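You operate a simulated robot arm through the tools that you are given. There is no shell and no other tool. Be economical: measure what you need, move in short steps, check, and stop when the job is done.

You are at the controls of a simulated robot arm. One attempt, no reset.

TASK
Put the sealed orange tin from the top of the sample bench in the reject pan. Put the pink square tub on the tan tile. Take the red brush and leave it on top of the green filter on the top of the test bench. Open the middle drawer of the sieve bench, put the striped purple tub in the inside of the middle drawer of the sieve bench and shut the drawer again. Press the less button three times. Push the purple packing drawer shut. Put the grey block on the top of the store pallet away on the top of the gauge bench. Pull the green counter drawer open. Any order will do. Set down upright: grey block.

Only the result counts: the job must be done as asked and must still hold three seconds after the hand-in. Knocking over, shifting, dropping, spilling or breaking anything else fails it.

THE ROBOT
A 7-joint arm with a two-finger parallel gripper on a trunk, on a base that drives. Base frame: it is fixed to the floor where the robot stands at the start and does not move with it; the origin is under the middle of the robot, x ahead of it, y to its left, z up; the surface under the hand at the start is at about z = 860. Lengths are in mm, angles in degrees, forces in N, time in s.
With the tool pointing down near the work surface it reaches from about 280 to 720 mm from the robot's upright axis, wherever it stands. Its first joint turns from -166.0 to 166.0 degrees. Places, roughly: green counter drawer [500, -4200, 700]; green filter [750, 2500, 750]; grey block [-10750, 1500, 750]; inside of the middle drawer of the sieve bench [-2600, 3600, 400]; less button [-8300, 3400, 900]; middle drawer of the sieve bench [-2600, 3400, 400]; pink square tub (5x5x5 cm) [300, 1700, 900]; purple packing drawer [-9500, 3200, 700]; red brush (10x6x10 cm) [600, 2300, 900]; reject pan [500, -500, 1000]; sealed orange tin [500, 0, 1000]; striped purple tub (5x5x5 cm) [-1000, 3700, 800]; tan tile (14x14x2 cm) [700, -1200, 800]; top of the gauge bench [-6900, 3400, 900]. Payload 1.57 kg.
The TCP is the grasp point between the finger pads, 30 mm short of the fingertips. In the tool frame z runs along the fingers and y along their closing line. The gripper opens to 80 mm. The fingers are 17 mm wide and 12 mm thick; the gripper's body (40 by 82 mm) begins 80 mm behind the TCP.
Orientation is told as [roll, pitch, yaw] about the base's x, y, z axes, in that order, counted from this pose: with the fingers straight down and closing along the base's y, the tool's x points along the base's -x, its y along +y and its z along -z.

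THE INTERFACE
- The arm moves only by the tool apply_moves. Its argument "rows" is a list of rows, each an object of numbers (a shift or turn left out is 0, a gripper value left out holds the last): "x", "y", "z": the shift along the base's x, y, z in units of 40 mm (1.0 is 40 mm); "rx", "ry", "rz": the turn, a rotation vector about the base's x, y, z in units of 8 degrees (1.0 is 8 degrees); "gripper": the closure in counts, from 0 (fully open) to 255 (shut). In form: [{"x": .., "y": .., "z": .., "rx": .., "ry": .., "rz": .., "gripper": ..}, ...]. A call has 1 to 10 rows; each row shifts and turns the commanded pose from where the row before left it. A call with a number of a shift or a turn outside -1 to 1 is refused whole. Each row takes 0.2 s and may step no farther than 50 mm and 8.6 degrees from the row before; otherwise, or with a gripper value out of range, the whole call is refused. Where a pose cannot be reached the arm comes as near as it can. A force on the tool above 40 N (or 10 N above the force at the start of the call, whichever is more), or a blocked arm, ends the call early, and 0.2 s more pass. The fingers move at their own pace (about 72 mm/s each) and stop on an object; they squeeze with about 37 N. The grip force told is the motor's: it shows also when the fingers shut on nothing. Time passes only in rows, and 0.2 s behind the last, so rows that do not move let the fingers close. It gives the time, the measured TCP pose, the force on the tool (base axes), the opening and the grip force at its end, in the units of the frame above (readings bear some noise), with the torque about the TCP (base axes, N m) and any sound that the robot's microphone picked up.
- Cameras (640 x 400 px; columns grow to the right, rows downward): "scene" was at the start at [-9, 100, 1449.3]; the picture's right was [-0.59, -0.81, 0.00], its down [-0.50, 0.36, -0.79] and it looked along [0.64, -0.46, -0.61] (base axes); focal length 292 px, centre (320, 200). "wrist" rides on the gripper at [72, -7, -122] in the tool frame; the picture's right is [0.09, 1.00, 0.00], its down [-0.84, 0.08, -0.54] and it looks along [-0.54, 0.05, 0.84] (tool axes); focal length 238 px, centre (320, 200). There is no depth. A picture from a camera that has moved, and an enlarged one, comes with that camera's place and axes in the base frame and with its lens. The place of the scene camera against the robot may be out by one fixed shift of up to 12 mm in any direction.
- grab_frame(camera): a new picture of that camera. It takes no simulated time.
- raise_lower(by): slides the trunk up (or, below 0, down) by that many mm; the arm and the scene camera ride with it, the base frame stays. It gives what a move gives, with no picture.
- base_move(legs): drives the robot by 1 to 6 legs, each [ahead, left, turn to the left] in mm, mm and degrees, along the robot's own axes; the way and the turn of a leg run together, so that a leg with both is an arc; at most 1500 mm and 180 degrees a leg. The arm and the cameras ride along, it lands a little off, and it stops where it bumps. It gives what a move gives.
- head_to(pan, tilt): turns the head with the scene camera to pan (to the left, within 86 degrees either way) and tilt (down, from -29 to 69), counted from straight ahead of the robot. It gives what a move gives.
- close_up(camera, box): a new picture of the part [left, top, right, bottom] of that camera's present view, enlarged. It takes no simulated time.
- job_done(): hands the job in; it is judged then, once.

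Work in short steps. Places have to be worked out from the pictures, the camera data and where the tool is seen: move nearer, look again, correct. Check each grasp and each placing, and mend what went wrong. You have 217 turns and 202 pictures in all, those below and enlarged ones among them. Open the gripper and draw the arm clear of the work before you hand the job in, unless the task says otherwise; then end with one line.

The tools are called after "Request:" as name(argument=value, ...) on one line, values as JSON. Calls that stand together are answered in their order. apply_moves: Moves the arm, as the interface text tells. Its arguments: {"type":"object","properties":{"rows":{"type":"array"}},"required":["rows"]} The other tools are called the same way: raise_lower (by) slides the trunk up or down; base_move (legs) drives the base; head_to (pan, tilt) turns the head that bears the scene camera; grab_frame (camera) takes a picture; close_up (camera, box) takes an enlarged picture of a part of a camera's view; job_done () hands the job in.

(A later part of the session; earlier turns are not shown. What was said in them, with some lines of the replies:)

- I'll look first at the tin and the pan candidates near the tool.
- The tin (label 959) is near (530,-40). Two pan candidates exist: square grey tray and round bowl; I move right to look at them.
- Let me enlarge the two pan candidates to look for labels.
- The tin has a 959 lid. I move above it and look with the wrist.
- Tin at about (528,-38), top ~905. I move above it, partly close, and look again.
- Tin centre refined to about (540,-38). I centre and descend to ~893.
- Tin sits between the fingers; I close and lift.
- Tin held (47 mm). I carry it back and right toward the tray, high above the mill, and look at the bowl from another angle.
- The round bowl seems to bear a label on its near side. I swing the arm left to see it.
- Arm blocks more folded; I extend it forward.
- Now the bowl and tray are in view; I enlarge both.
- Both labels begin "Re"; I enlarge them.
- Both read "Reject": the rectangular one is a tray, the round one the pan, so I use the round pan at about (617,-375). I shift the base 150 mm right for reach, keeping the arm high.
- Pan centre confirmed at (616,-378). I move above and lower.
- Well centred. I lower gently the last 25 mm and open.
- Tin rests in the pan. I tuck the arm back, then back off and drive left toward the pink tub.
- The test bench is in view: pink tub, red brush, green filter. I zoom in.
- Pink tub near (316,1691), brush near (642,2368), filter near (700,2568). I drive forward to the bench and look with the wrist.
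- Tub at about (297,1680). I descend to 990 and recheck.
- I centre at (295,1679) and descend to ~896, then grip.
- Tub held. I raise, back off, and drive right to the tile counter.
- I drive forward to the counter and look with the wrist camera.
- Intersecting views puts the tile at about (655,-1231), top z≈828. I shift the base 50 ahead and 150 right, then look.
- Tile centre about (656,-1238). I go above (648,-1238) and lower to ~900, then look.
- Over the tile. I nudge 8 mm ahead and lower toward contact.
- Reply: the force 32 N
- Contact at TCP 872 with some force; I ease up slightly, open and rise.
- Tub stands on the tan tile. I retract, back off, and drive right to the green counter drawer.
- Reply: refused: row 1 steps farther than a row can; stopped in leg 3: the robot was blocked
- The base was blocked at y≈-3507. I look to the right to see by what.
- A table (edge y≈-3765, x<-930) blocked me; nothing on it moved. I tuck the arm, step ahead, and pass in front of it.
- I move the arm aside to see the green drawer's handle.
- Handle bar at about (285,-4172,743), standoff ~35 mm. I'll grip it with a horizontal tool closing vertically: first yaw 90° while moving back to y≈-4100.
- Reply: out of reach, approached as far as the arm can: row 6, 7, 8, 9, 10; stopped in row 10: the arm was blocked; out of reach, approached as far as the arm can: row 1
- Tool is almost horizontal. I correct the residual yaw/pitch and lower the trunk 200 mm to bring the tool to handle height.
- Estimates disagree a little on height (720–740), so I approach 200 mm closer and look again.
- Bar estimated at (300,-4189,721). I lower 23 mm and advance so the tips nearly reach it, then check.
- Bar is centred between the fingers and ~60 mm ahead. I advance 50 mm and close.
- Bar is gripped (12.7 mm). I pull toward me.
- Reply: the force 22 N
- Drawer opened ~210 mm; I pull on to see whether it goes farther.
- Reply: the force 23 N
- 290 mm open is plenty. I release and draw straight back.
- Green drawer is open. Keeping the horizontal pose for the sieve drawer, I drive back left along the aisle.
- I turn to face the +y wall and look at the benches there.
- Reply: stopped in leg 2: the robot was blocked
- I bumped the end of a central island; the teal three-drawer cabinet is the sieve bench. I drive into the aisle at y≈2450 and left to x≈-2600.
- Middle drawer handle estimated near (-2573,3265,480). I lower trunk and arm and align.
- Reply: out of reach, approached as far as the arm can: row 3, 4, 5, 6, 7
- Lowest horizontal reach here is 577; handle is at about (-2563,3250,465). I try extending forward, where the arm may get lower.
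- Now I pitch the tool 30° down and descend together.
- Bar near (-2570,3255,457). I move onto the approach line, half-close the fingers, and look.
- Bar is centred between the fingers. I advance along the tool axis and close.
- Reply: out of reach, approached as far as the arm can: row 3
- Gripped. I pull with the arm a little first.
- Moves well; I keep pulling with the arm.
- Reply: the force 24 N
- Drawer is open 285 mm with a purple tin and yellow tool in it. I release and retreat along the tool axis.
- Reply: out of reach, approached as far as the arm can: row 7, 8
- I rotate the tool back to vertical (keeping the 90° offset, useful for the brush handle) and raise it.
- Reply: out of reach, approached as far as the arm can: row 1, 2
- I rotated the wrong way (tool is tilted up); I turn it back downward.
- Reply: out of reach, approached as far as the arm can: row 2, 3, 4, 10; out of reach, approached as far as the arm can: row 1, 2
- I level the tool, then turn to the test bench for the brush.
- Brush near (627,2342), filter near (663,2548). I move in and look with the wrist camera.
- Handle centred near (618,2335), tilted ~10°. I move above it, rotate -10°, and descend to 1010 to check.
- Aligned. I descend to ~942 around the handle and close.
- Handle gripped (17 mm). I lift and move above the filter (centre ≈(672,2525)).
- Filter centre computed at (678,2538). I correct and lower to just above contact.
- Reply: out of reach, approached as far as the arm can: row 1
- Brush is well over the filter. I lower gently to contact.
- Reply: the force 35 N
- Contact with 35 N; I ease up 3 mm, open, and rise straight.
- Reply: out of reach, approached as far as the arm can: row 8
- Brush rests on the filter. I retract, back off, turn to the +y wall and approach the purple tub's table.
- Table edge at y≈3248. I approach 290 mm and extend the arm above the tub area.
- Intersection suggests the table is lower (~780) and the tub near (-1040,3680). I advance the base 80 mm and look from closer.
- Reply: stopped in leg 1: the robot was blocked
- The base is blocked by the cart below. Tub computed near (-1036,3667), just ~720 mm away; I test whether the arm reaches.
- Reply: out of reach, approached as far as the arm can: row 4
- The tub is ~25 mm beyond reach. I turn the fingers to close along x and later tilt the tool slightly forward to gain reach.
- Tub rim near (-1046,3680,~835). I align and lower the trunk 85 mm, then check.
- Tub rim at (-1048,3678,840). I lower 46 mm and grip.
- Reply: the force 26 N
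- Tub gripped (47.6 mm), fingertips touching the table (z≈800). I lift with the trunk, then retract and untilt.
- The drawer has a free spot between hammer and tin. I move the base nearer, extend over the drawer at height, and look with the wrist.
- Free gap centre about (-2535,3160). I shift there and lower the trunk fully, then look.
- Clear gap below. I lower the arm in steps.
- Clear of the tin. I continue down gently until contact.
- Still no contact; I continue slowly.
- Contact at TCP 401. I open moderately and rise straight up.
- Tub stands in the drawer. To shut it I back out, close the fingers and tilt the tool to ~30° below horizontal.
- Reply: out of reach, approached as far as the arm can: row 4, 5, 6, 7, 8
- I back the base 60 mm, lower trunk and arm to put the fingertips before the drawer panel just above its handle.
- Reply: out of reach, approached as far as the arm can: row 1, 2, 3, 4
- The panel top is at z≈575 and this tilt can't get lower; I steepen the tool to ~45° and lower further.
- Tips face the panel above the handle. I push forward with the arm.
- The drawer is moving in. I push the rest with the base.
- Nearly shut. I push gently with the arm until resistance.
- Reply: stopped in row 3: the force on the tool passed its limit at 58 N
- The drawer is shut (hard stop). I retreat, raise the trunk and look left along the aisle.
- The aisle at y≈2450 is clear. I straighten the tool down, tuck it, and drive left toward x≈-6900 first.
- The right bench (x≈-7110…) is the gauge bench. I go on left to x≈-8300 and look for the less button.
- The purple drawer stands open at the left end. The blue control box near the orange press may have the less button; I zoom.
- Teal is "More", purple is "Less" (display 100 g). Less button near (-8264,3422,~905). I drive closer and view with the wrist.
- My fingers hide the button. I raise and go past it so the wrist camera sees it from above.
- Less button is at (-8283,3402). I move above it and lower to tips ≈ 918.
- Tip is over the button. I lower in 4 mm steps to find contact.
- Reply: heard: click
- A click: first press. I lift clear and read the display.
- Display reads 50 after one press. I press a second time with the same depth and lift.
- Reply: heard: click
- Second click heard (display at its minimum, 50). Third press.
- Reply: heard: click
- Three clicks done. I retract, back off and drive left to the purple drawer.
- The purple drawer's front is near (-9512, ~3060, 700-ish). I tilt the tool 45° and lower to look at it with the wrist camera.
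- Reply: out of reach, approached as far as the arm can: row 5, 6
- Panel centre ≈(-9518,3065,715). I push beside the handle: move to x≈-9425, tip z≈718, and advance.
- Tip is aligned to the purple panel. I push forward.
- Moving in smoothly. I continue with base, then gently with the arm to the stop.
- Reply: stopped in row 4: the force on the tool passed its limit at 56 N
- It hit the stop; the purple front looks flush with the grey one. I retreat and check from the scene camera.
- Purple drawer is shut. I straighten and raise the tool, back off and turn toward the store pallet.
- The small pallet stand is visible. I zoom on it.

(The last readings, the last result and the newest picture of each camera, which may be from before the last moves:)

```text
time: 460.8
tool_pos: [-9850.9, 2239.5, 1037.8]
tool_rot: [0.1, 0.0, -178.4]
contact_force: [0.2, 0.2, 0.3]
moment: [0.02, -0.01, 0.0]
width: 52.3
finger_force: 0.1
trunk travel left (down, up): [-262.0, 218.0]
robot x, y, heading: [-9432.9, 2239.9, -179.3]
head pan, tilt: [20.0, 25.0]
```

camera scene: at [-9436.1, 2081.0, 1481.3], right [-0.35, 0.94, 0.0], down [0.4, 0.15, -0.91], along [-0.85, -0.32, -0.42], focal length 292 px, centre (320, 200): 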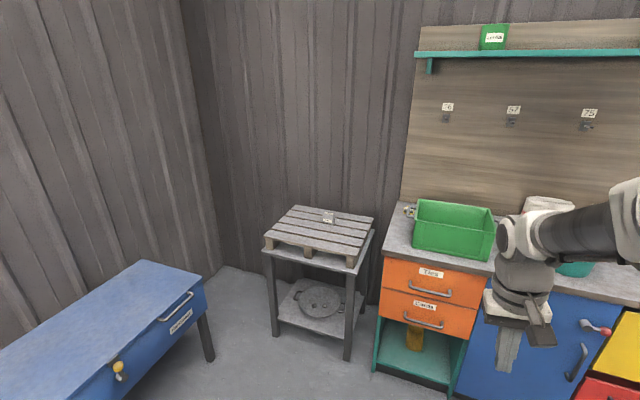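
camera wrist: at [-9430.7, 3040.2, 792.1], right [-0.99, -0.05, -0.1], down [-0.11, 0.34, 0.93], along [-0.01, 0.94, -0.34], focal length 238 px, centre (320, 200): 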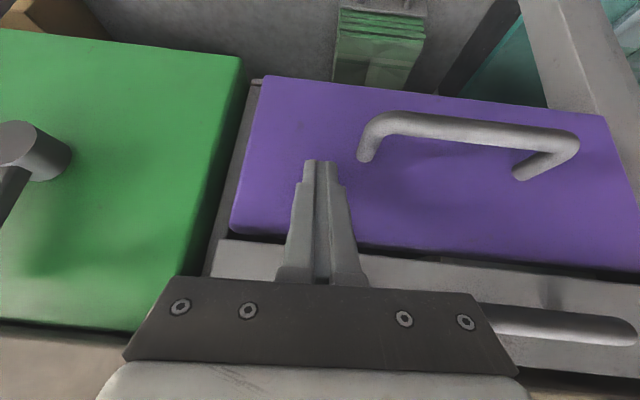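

Grey block sits near (-10740,1640), labelled, upright. I drive in front of the stand.

Request:
base_move(legs=[[0, 600, -0.8], [600, 0, 0]])

Request:
head_to(pan=0, tilt=35)

Request:
grab_frame(camera="scene")

Request:
grab_frame(camera="wrist")

```text
time: 469.8
tool_pos: [-10449.1, 1648.2, 1037.8]
tool_rot: [0.0, -0.1, -179.3]
contact_force: [0.0, 0.2, -0.2]
moment: [-0.01, -0.03, 0.04]
width: 79.9
finger_force: 0.1
trunk travel left (down, up): [-262.0, 218.0]
robot x, y, heading: [-10035.7, 1642.3, -180.0]
head pan, tilt: [20.0, 25.0]
```

```text
time: 470.6
tool_pos: [-10451.0, 1647.4, 1039.0]
tool_rot: [0.1, 0.0, -179.4]
contact_force: [0.9, 0.7, -0.7]
moment: [0.01, -0.01, -0.03]
width: 79.9
finger_force: 0.0
trunk travel left (down, up): [-262.0, 218.0]
robot x, y, heading: [-10031.6, 1648.4, -179.9]
head pan, tilt: [0.0, 35.0]
```

```text
73 pictures are left
camera scene: at [-10039.7, 1514.4, 1465.6], right [0.0, 1.0, 0.0], down [0.57, 0.0, -0.82], along [-0.82, 0.0, -0.57], focal length 292 px, centre (320, 200)
```

scene: 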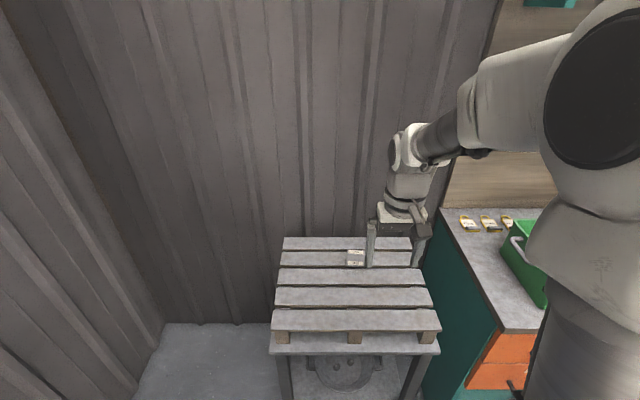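

```text
72 pictures are left
camera wrist: at [-10378.8, 1654.5, 1160.2], right [0.1, -0.99, 0.0], down [-0.84, -0.09, 0.54], along [-0.54, -0.06, -0.84], focal length 238 px, centre (320, 200)
```

wrist: 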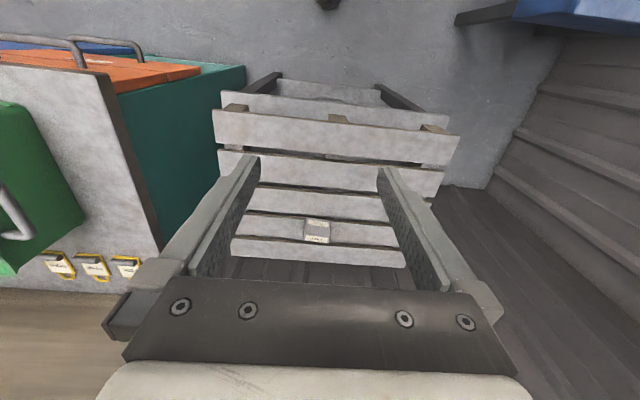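

Block near (-10710,1625,~770). I move closer above it and look.

Request:
apply_moves(rows=[{"x": -0.9, "y": -0.2, "z": -0.3}, {"x": -0.9, "y": -0.2, "z": -0.3}, {"x": -0.9, "y": -0.1, "z": -0.3}, {"x": -0.9, "z": -0.3}, {"x": -0.9, "z": -0.4}])

Request:
grab_frame(camera="wrist")

Request:
close_up(camera="scene", box=[260, 200, 450, 330])

```text
time: 471.8
tool_pos: [-10630.8, 1626.1, 973.6]
tool_rot: [0.1, 0.0, -179.4]
contact_force: [0.2, -0.4, 0.1]
moment: [-0.03, -0.01, -0.02]
width: 79.7
finger_force: 0.0
trunk travel left (down, up): [-262.0, 218.0]
robot x, y, heading: [-10029.8, 1645.4, -180.0]
head pan, tilt: [0.0, 35.0]
```

```text
71 pictures are left
camera wrist: at [-10558.6, 1633.6, 1096.1], right [0.1, -0.99, 0.0], down [-0.84, -0.09, 0.54], along [-0.54, -0.06, -0.84], focal length 238 px, centre (320, 200)
```

wrist: 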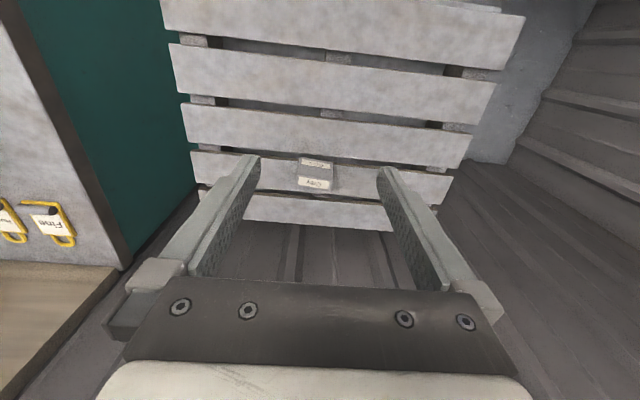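

```text
3.08 times, centred on (355, 265) of scene
camera zoom: at [-10039.5, 1514.5, 1465.6], right [0.0, 1.0, 0.0], down [0.57, 0.0, -0.82], along [-0.82, 0.0, -0.57], focal length 897 px, centre (212, 0)
```

zoom: 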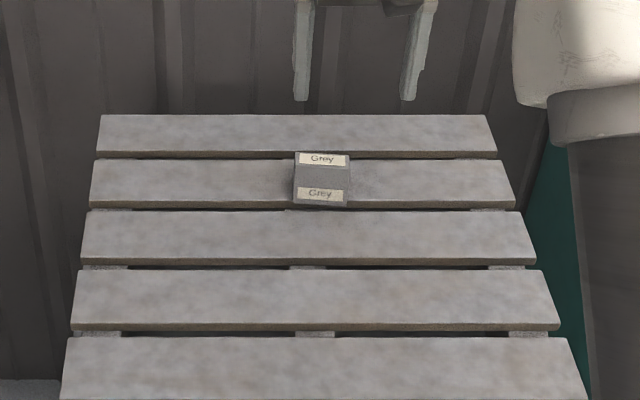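

Triangulation puts the block at about (-10746,1621,722). I drive 80 mm closer and descend to look.

Request:
base_move(legs=[[80, 0, 0]])

Request:
apply_moves(rows=[{"x": -0.8, "z": -0.5}, {"z": -0.9}, {"z": -0.9}])

Request:
grab_frame(camera="wrist")

```text
time: 473.0
tool_pos: [-10710.4, 1627.4, 974.7]
tool_rot: [0.1, -0.1, -179.4]
contact_force: [0.2, 0.5, -0.5]
moment: [0.01, -0.03, -0.01]
width: 80.0
finger_force: 0.1
trunk travel left (down, up): [-262.0, 218.0]
robot x, y, heading: [-10114.4, 1646.7, -179.9]
head pan, tilt: [0.0, 35.0]
```

```text
time: 473.8
tool_pos: [-10742.1, 1625.2, 882.6]
tool_rot: [-0.1, 0.1, -179.2]
contact_force: [0.6, -0.5, -0.1]
moment: [0.03, 0.03, -0.01]
width: 80.1
finger_force: 0.1
trunk travel left (down, up): [-262.0, 218.0]
robot x, y, heading: [-10113.0, 1643.4, -179.9]
head pan, tilt: [0.0, 35.0]
```

```text
69 pictures are left
camera wrist: at [-10670.5, 1633.5, 1005.2], right [0.1, -0.99, 0.0], down [-0.84, -0.09, 0.54], along [-0.54, -0.06, -0.84], focal length 238 px, centre (320, 200)
```

wrist: 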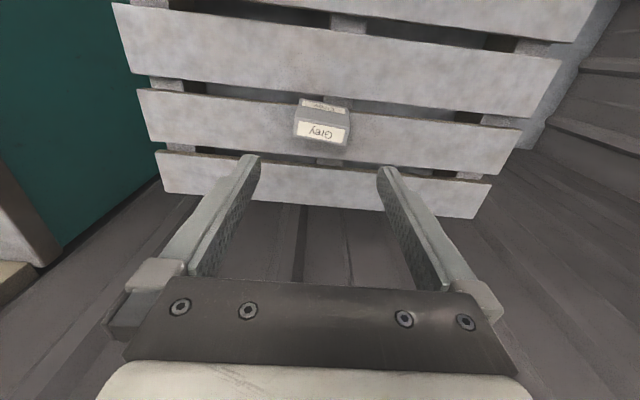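

Block at about (-10748,1624), aligned with the fingers. I descend to ~795 and look.

Request:
apply_moves(rows=[{"x": -0.15, "z": -0.8}, {"z": -0.8}, {"z": -0.6}])

Request:
grab_frame(camera="wrist")

Request:
close_up(camera="scene", box=[300, 210, 420, 290])

```text
time: 474.6
tool_pos: [-10747.1, 1626.6, 795.3]
tool_rot: [0.0, 0.0, -179.3]
contact_force: [-1.3, -0.2, 0.3]
moment: [-0.01, -0.03, 0.02]
width: 79.9
finger_force: 0.0
trunk travel left (down, up): [-262.0, 218.0]
robot x, y, heading: [-10111.9, 1648.0, -179.8]
head pan, tilt: [0.0, 35.0]
```

```text
68 pictures are left
camera wrist: at [-10675.7, 1633.7, 916.7], right [0.1, -0.99, 0.0], down [-0.84, -0.09, 0.54], along [-0.54, -0.06, -0.84], focal length 238 px, centre (320, 200)
```

wrist: 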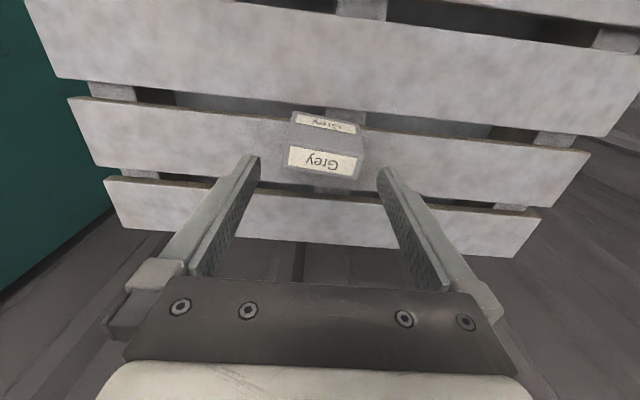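

```text
5.00 times, centred on (360, 250) of scene
camera zoom: at [-10119.6, 1514.4, 1465.6], right [0.0, 1.0, 0.0], down [0.57, 0.0, -0.82], along [-0.82, 0.0, -0.57], focal length 1458 px, centre (120, -50)
```

zoom: 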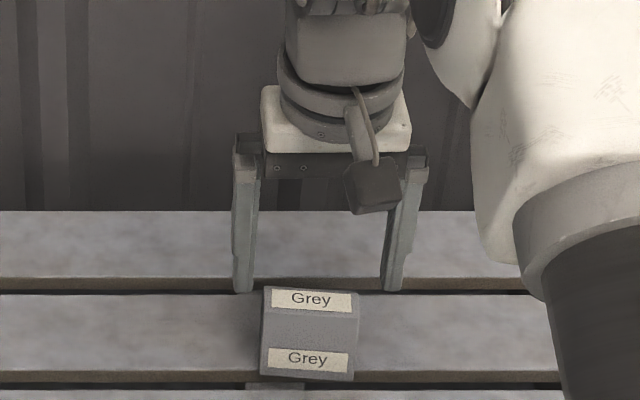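

Block centre ≈(-10747,1622). I align and descend in steps to just above the pallet.

Request:
apply_moves(rows=[{"y": -0.1, "z": -0.6}, {"z": -0.6}, {"z": -0.1}, {"z": -0.1}])

Request:
grab_frame(camera="wrist")

Request:
close_up(camera="scene", box=[300, 210, 420, 290])

```text
time: 475.6
tool_pos: [-10748.6, 1621.9, 737.9]
tool_rot: [0.1, 0.0, -179.2]
contact_force: [0.0, 0.4, 0.4]
moment: [0.02, -0.01, -0.03]
width: 80.0
finger_force: 0.0
trunk travel left (down, up): [-262.0, 218.0]
robot x, y, heading: [-10113.0, 1646.9, -179.6]
head pan, tilt: [0.0, 35.0]
```

```text
66 pictures are left
camera wrist: at [-10676.4, 1629.6, 860.6], right [0.1, -0.99, 0.0], down [-0.84, -0.09, 0.54], along [-0.54, -0.06, -0.84], focal length 238 px, centre (320, 200)
```

wrist: 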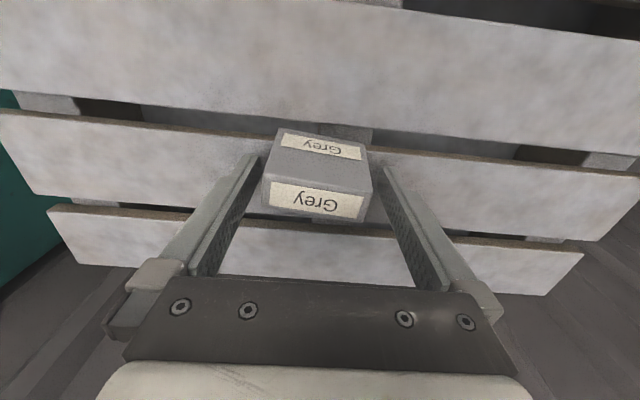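

```text
5.00 times, centred on (360, 250) of scene
camera zoom: at [-10119.7, 1514.4, 1465.6], right [0.0, 1.0, 0.0], down [0.57, 0.0, -0.82], along [-0.82, 0.0, -0.57], focal length 1458 px, centre (120, -50)
```

zoom: 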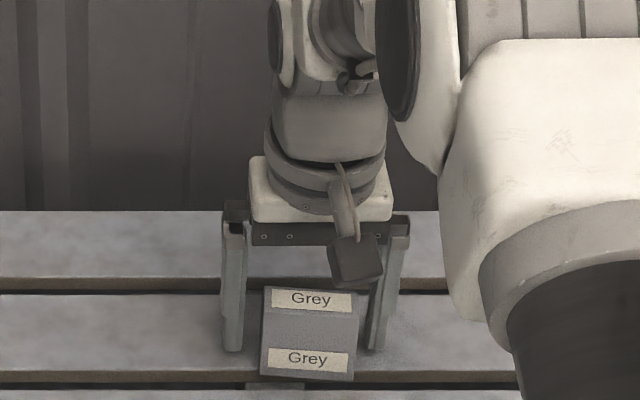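

Fingers straddle the block. I step down a little further and close.

Request:
apply_moves(rows=[{"z": -0.1}, {"z": -0.1}, {"gripper": 255}, {}, {}, {}])

Request:
grab_frame(camera="wrist")

```text
time: 477.0
tool_pos: [-10749.0, 1621.8, 731.2]
tool_rot: [0.1, -0.1, -179.2]
contact_force: [-0.2, -0.7, 1.7]
moment: [-0.05, -0.01, -0.05]
width: 60.5
finger_force: 36.5
trunk travel left (down, up): [-262.0, 218.0]
robot x, y, heading: [-10111.2, 1645.5, -180.1]
head pan, tilt: [0.0, 35.0]
```

```text
64 pictures are left
camera wrist: at [-10676.5, 1629.4, 852.8], right [0.1, -0.99, 0.0], down [-0.84, -0.09, 0.54], along [-0.54, -0.06, -0.84], focal length 238 px, centre (320, 200)
```

wrist: 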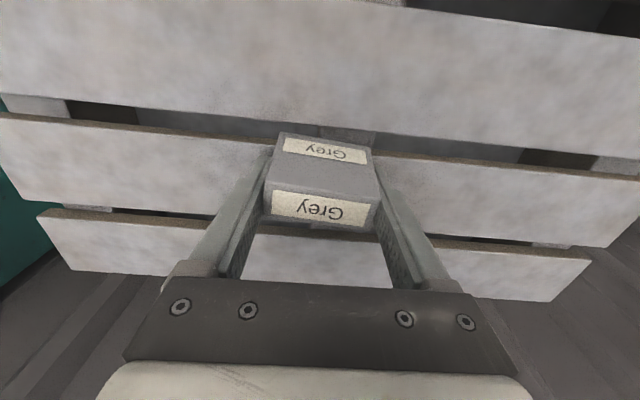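

Gripped at 60.5 mm. I lift straight up and look.

Request:
apply_moves(rows=[{"z": 0.5}, {"z": 1}, {"z": 1}, {"z": 1}, {"z": 1}, {"z": 1}, {"z": 1}])

Request:
grab_frame(camera="wrist")

Request:
close_up(camera="scene", box=[260, 100, 460, 290])

```text
time: 478.6
tool_pos: [-10749.3, 1620.3, 990.1]
tool_rot: [0.0, 0.0, -179.3]
contact_force: [0.1, 0.1, 0.0]
moment: [-0.01, 0.01, 0.04]
width: 60.2
finger_force: 36.6
trunk travel left (down, up): [-262.0, 218.0]
robot x, y, heading: [-10109.9, 1644.2, -180.1]
head pan, tilt: [0.0, 35.0]
```

```text
63 pictures are left
camera wrist: at [-10677.0, 1628.5, 1112.5], right [0.1, -0.99, 0.0], down [-0.84, -0.09, 0.54], along [-0.54, -0.06, -0.84], focal length 238 px, centre (320, 200)
```

wrist: 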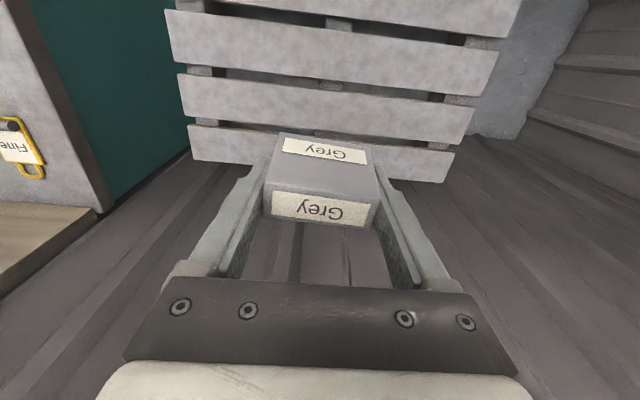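

```text
2.11 times, centred on (360, 195) of scene
camera zoom: at [-10119.8, 1514.4, 1465.5], right [0.0, 1.0, 0.0], down [0.57, 0.0, -0.82], along [-0.82, 0.0, -0.57], focal length 614 px, centre (236, 210)
```

zoom: 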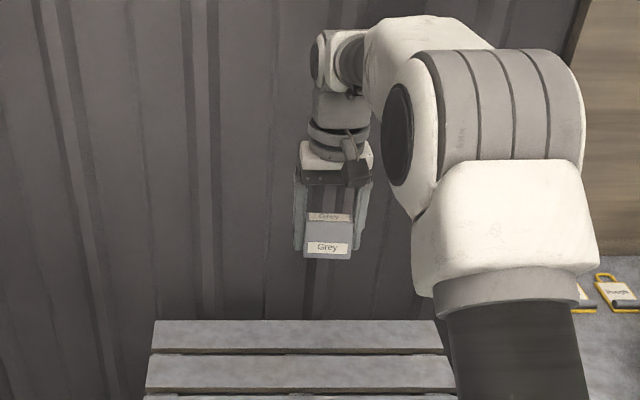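

Block held level. I tuck it back, and drive to the gauge bench.

Request:
apply_moves(rows=[{"x": 0.9, "z": 0.3}, {"x": 0.9, "z": 0.3}, {"x": 0.9, "z": 0.3}, {"x": 0.9, "z": 0.3}, {"x": 0.9, "z": 0.3}, {"x": 0.9}])

Request:
base_move(legs=[[-680, 0, 0], [0, -780, 0], [0, 0, -90], [0, -1300, 0], [0, -1350, 0]])

Request:
head_to(pan=0, tilt=35)

Request:
grab_frame(camera="scene")

```text
time: 480.0
tool_pos: [-10532.4, 1622.8, 1050.1]
tool_rot: [0.0, 0.0, -179.3]
contact_force: [0.0, 0.1, -0.8]
moment: [-0.02, -0.04, 0.02]
width: 60.2
finger_force: 36.4
trunk travel left (down, up): [-262.0, 218.0]
robot x, y, heading: [-10113.1, 1645.8, -179.8]
head pan, tilt: [0.0, 35.0]
```

```text
time: 515.4
tool_pos: [-6785.6, 2830.8, 1049.9]
tool_rot: [0.0, -0.1, 90.2]
contact_force: [-0.1, 0.5, 0.6]
moment: [-0.03, -0.01, -0.01]
width: 59.3
finger_force: 37.3
trunk travel left (down, up): [-262.0, 218.0]
robot x, y, heading: [-6764.8, 2409.6, 89.5]
head pan, tilt: [0.0, 35.0]
```

```text
time: 516.0
tool_pos: [-6786.2, 2831.1, 1050.7]
tool_rot: [-0.1, 0.0, 90.1]
contact_force: [0.7, -0.7, 0.3]
moment: [0.0, 0.02, 0.03]
width: 59.1
finger_force: 36.8
trunk travel left (down, up): [-262.0, 218.0]
robot x, y, heading: [-6768.8, 2410.3, 89.6]
head pan, tilt: [0.0, 35.0]
```

```text
61 pictures are left
camera scene: at [-6907.5, 2429.4, 1465.6], right [1.0, -0.01, 0.0], down [0.0, -0.57, -0.82], along [0.01, 0.82, -0.57], focal length 292 px, centre (320, 200)
```

scene: 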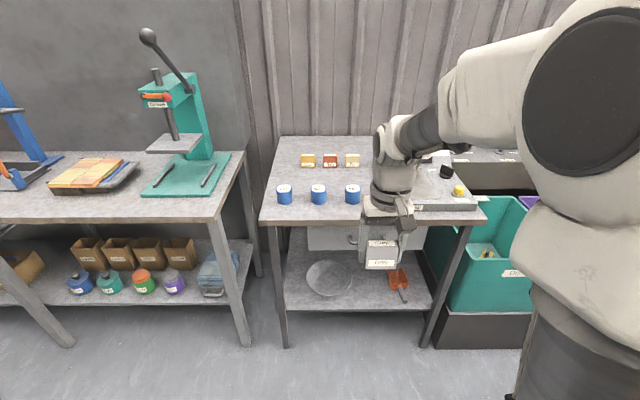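

The gauge bench has a free strip between blue cylinders and small blocks, around (-6930,3420). I drive in.

Request:
base_move(legs=[[0, 150, 0], [400, 0, 0]])

Request:
apply_moves(rows=[{"y": 0.8}, {"y": 0.8}])

Request:
grab_frame(camera="wrist")

Request:
grab_frame(camera="scene")

```text
time: 520.6
tool_pos: [-6932.8, 3230.3, 1050.6]
tool_rot: [-0.1, 0.0, 90.0]
contact_force: [0.1, 0.3, -0.6]
moment: [-0.02, 0.0, 0.02]
width: 59.2
finger_force: 37.3
trunk travel left (down, up): [-262.0, 218.0]
robot x, y, heading: [-6917.0, 2812.8, 89.6]
head pan, tilt: [0.0, 35.0]
```

```text
time: 521.2
tool_pos: [-6932.0, 3295.6, 1049.8]
tool_rot: [0.1, -0.1, 90.1]
contact_force: [0.5, 0.0, -0.7]
moment: [0.01, 0.01, 0.01]
width: 59.2
finger_force: 37.2
trunk travel left (down, up): [-262.0, 218.0]
robot x, y, heading: [-6917.1, 2811.1, 89.4]
head pan, tilt: [0.0, 35.0]
```

```text
60 pictures are left
camera wrist: at [-6925.8, 3223.6, 1171.8], right [-1.0, -0.09, 0.0], down [-0.08, 0.84, 0.54], along [-0.05, 0.54, -0.84], focal length 238 px, centre (320, 200)
```

wrist: 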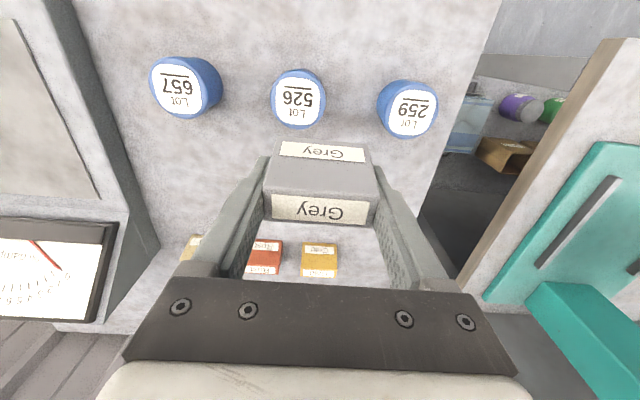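

```text
59 pictures are left
camera scene: at [-7055.2, 2830.9, 1465.6], right [1.0, -0.01, 0.0], down [-0.01, -0.57, -0.82], along [0.01, 0.82, -0.57], focal length 292 px, centre (320, 200)
```

scene: 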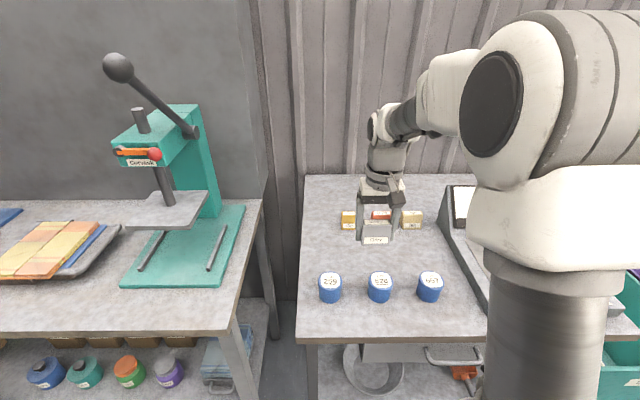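

Free strip y≈3300–3480. I move to y=3390 and lower to ~915.

Request:
apply_moves(rows=[{"y": 0.8}, {"y": 0.8}, {"y": 0.75}, {"z": -0.9}, {"z": -0.9}, {"z": -0.9}, {"z": -0.6}])

Request:
grab_frame(camera="wrist")

Request:
close_up(camera="scene", box=[290, 150, 480, 320])

```text
time: 522.8
tool_pos: [-6932.8, 3389.8, 918.0]
tool_rot: [0.0, 0.0, 90.2]
contact_force: [0.7, 0.1, -0.2]
moment: [-0.02, -0.02, 0.02]
width: 59.2
finger_force: 36.7
trunk travel left (down, up): [-262.0, 218.0]
robot x, y, heading: [-6916.1, 2810.1, 89.4]
head pan, tilt: [0.0, 35.0]
```

```text
58 pictures are left
camera wrist: at [-6926.8, 3317.5, 1039.5], right [-1.0, -0.09, 0.0], down [-0.08, 0.84, 0.54], along [-0.05, 0.54, -0.84], focal length 238 px, centre (320, 200)
```

wrist: 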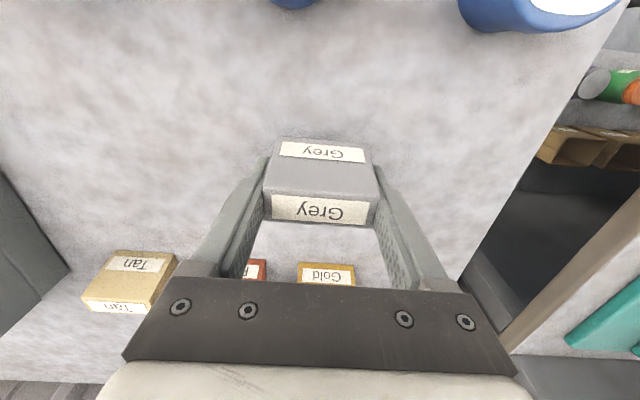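

```text
2.35 times, centred on (385, 235) of scene
camera zoom: at [-7055.2, 2831.0, 1465.6], right [1.0, -0.01, 0.0], down [-0.01, -0.57, -0.82], along [0.01, 0.82, -0.57], focal length 686 px, centre (167, 118)
```

zoom: 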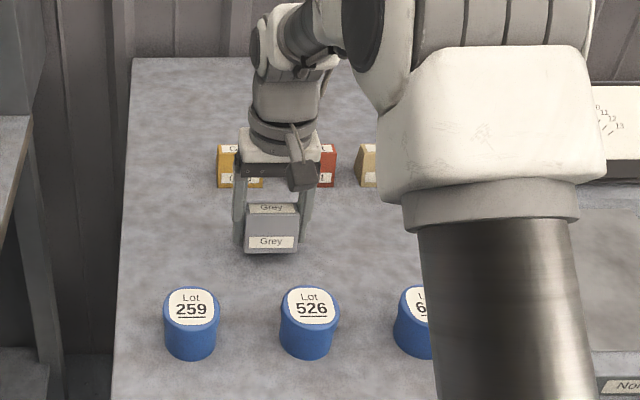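

Clear around. I lower in small steps to contact.

Request:
apply_moves(rows=[{"z": -0.2}, {"z": -0.15}, {"z": -0.1}, {"z": -0.1}, {"z": -0.1}, {"z": -0.1}])

```text
time: 524.2
tool_pos: [-6932.8, 3388.9, 890.0]
tool_rot: [0.0, -0.2, 90.1]
contact_force: [-0.4, -2.4, 9.4]
moment: [-0.16, 0.32, 0.12]
width: 59.0
finger_force: 37.6
trunk travel left (down, up): [-262.0, 218.0]
robot x, y, heading: [-6913.1, 2813.1, 89.6]
head pan, tilt: [0.0, 35.0]
```

Contact (9 N). I open slowly and rise straight up.

Request:
apply_moves(rows=[{"gripper": 40}, {"gripper": 20}, {"gripper": 0}, {}, {"z": 0.4}, {"z": 0.8}, {"z": 1}, {"z": 1}, {"z": 1}])

Request:
grab_frame(camera="wrist")

Request:
close_up(camera="scene", box=[290, 150, 480, 320])

```text
time: 526.2
tool_pos: [-6934.8, 3388.5, 1056.9]
tool_rot: [0.0, 0.0, 90.1]
contact_force: [1.0, 0.1, 0.6]
moment: [-0.01, -0.03, 0.01]
width: 80.2
finger_force: 0.0
trunk travel left (down, up): [-262.0, 218.0]
robot x, y, heading: [-6912.0, 2808.1, 89.6]
head pan, tilt: [0.0, 35.0]
```

```text
56 pictures are left
camera wrist: at [-6926.7, 3317.2, 1179.1], right [-1.0, -0.09, 0.0], down [-0.08, 0.84, 0.54], along [-0.05, 0.54, -0.84], focal length 238 px, centre (320, 200)
```

wrist: 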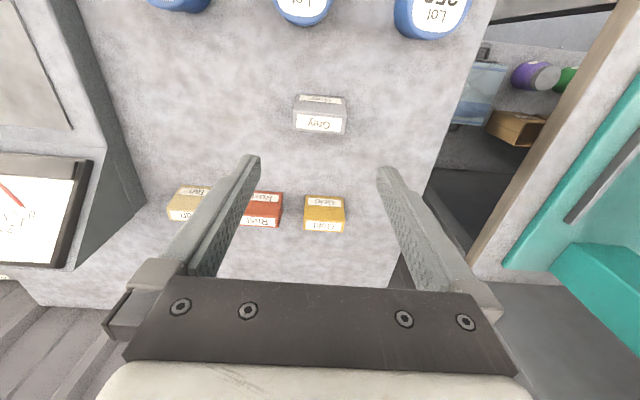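

```text
2.35 times, centred on (385, 235) of scene
camera zoom: at [-7055.2, 2831.0, 1465.5], right [1.0, -0.01, 0.0], down [-0.01, -0.57, -0.82], along [0.01, 0.82, -0.57], focal length 686 px, centre (167, 118)
```

zoom: 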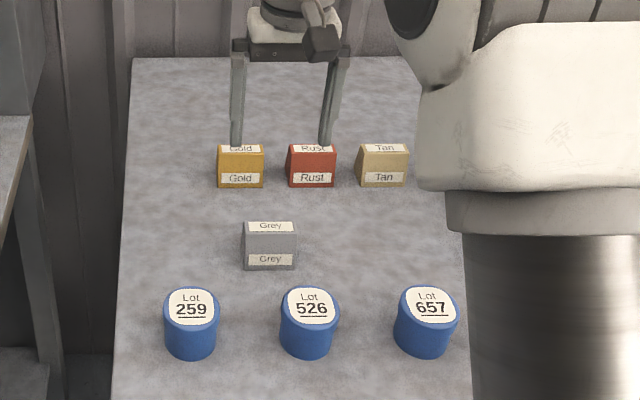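

The grey block stands upright on the gauge bench. I draw the arm back clear and hand in.

Request:
apply_moves(rows=[{"y": -0.9}, {"y": -0.9}, {"y": -0.9}, {"y": -0.9}, {"y": -0.6}])

Request:
base_move(legs=[[-350, 0, 0]])

Request:
job_done()

```text
time: 527.4
tool_pos: [-6932.4, 3220.8, 1055.8]
tool_rot: [-0.1, 0.0, 90.0]
contact_force: [0.0, 0.1, -0.9]
moment: [0.01, 0.06, -0.01]
width: 80.0
finger_force: 0.0
trunk travel left (down, up): [-262.0, 218.0]
robot x, y, heading: [-6918.7, 2813.4, 89.6]
head pan, tilt: [0.0, 35.0]
```

```text
time: 530.2
tool_pos: [-6935.6, 2870.3, 1056.9]
tool_rot: [0.0, 0.0, 90.1]
contact_force: [-0.4, 0.1, 0.0]
moment: [0.02, -0.04, 0.0]
width: 80.0
finger_force: 0.0
trunk travel left (down, up): [-262.0, 218.0]
robot x, y, heading: [-6922.1, 2459.5, 89.4]
head pan, tilt: [0.0, 35.0]
```

```text
The job is handed in.
```

All eight tasks are done and handed in; the one guess was the reject pan: a round pan and a rectangular tray were both labelled "Reject", and I put the tin in the round one.
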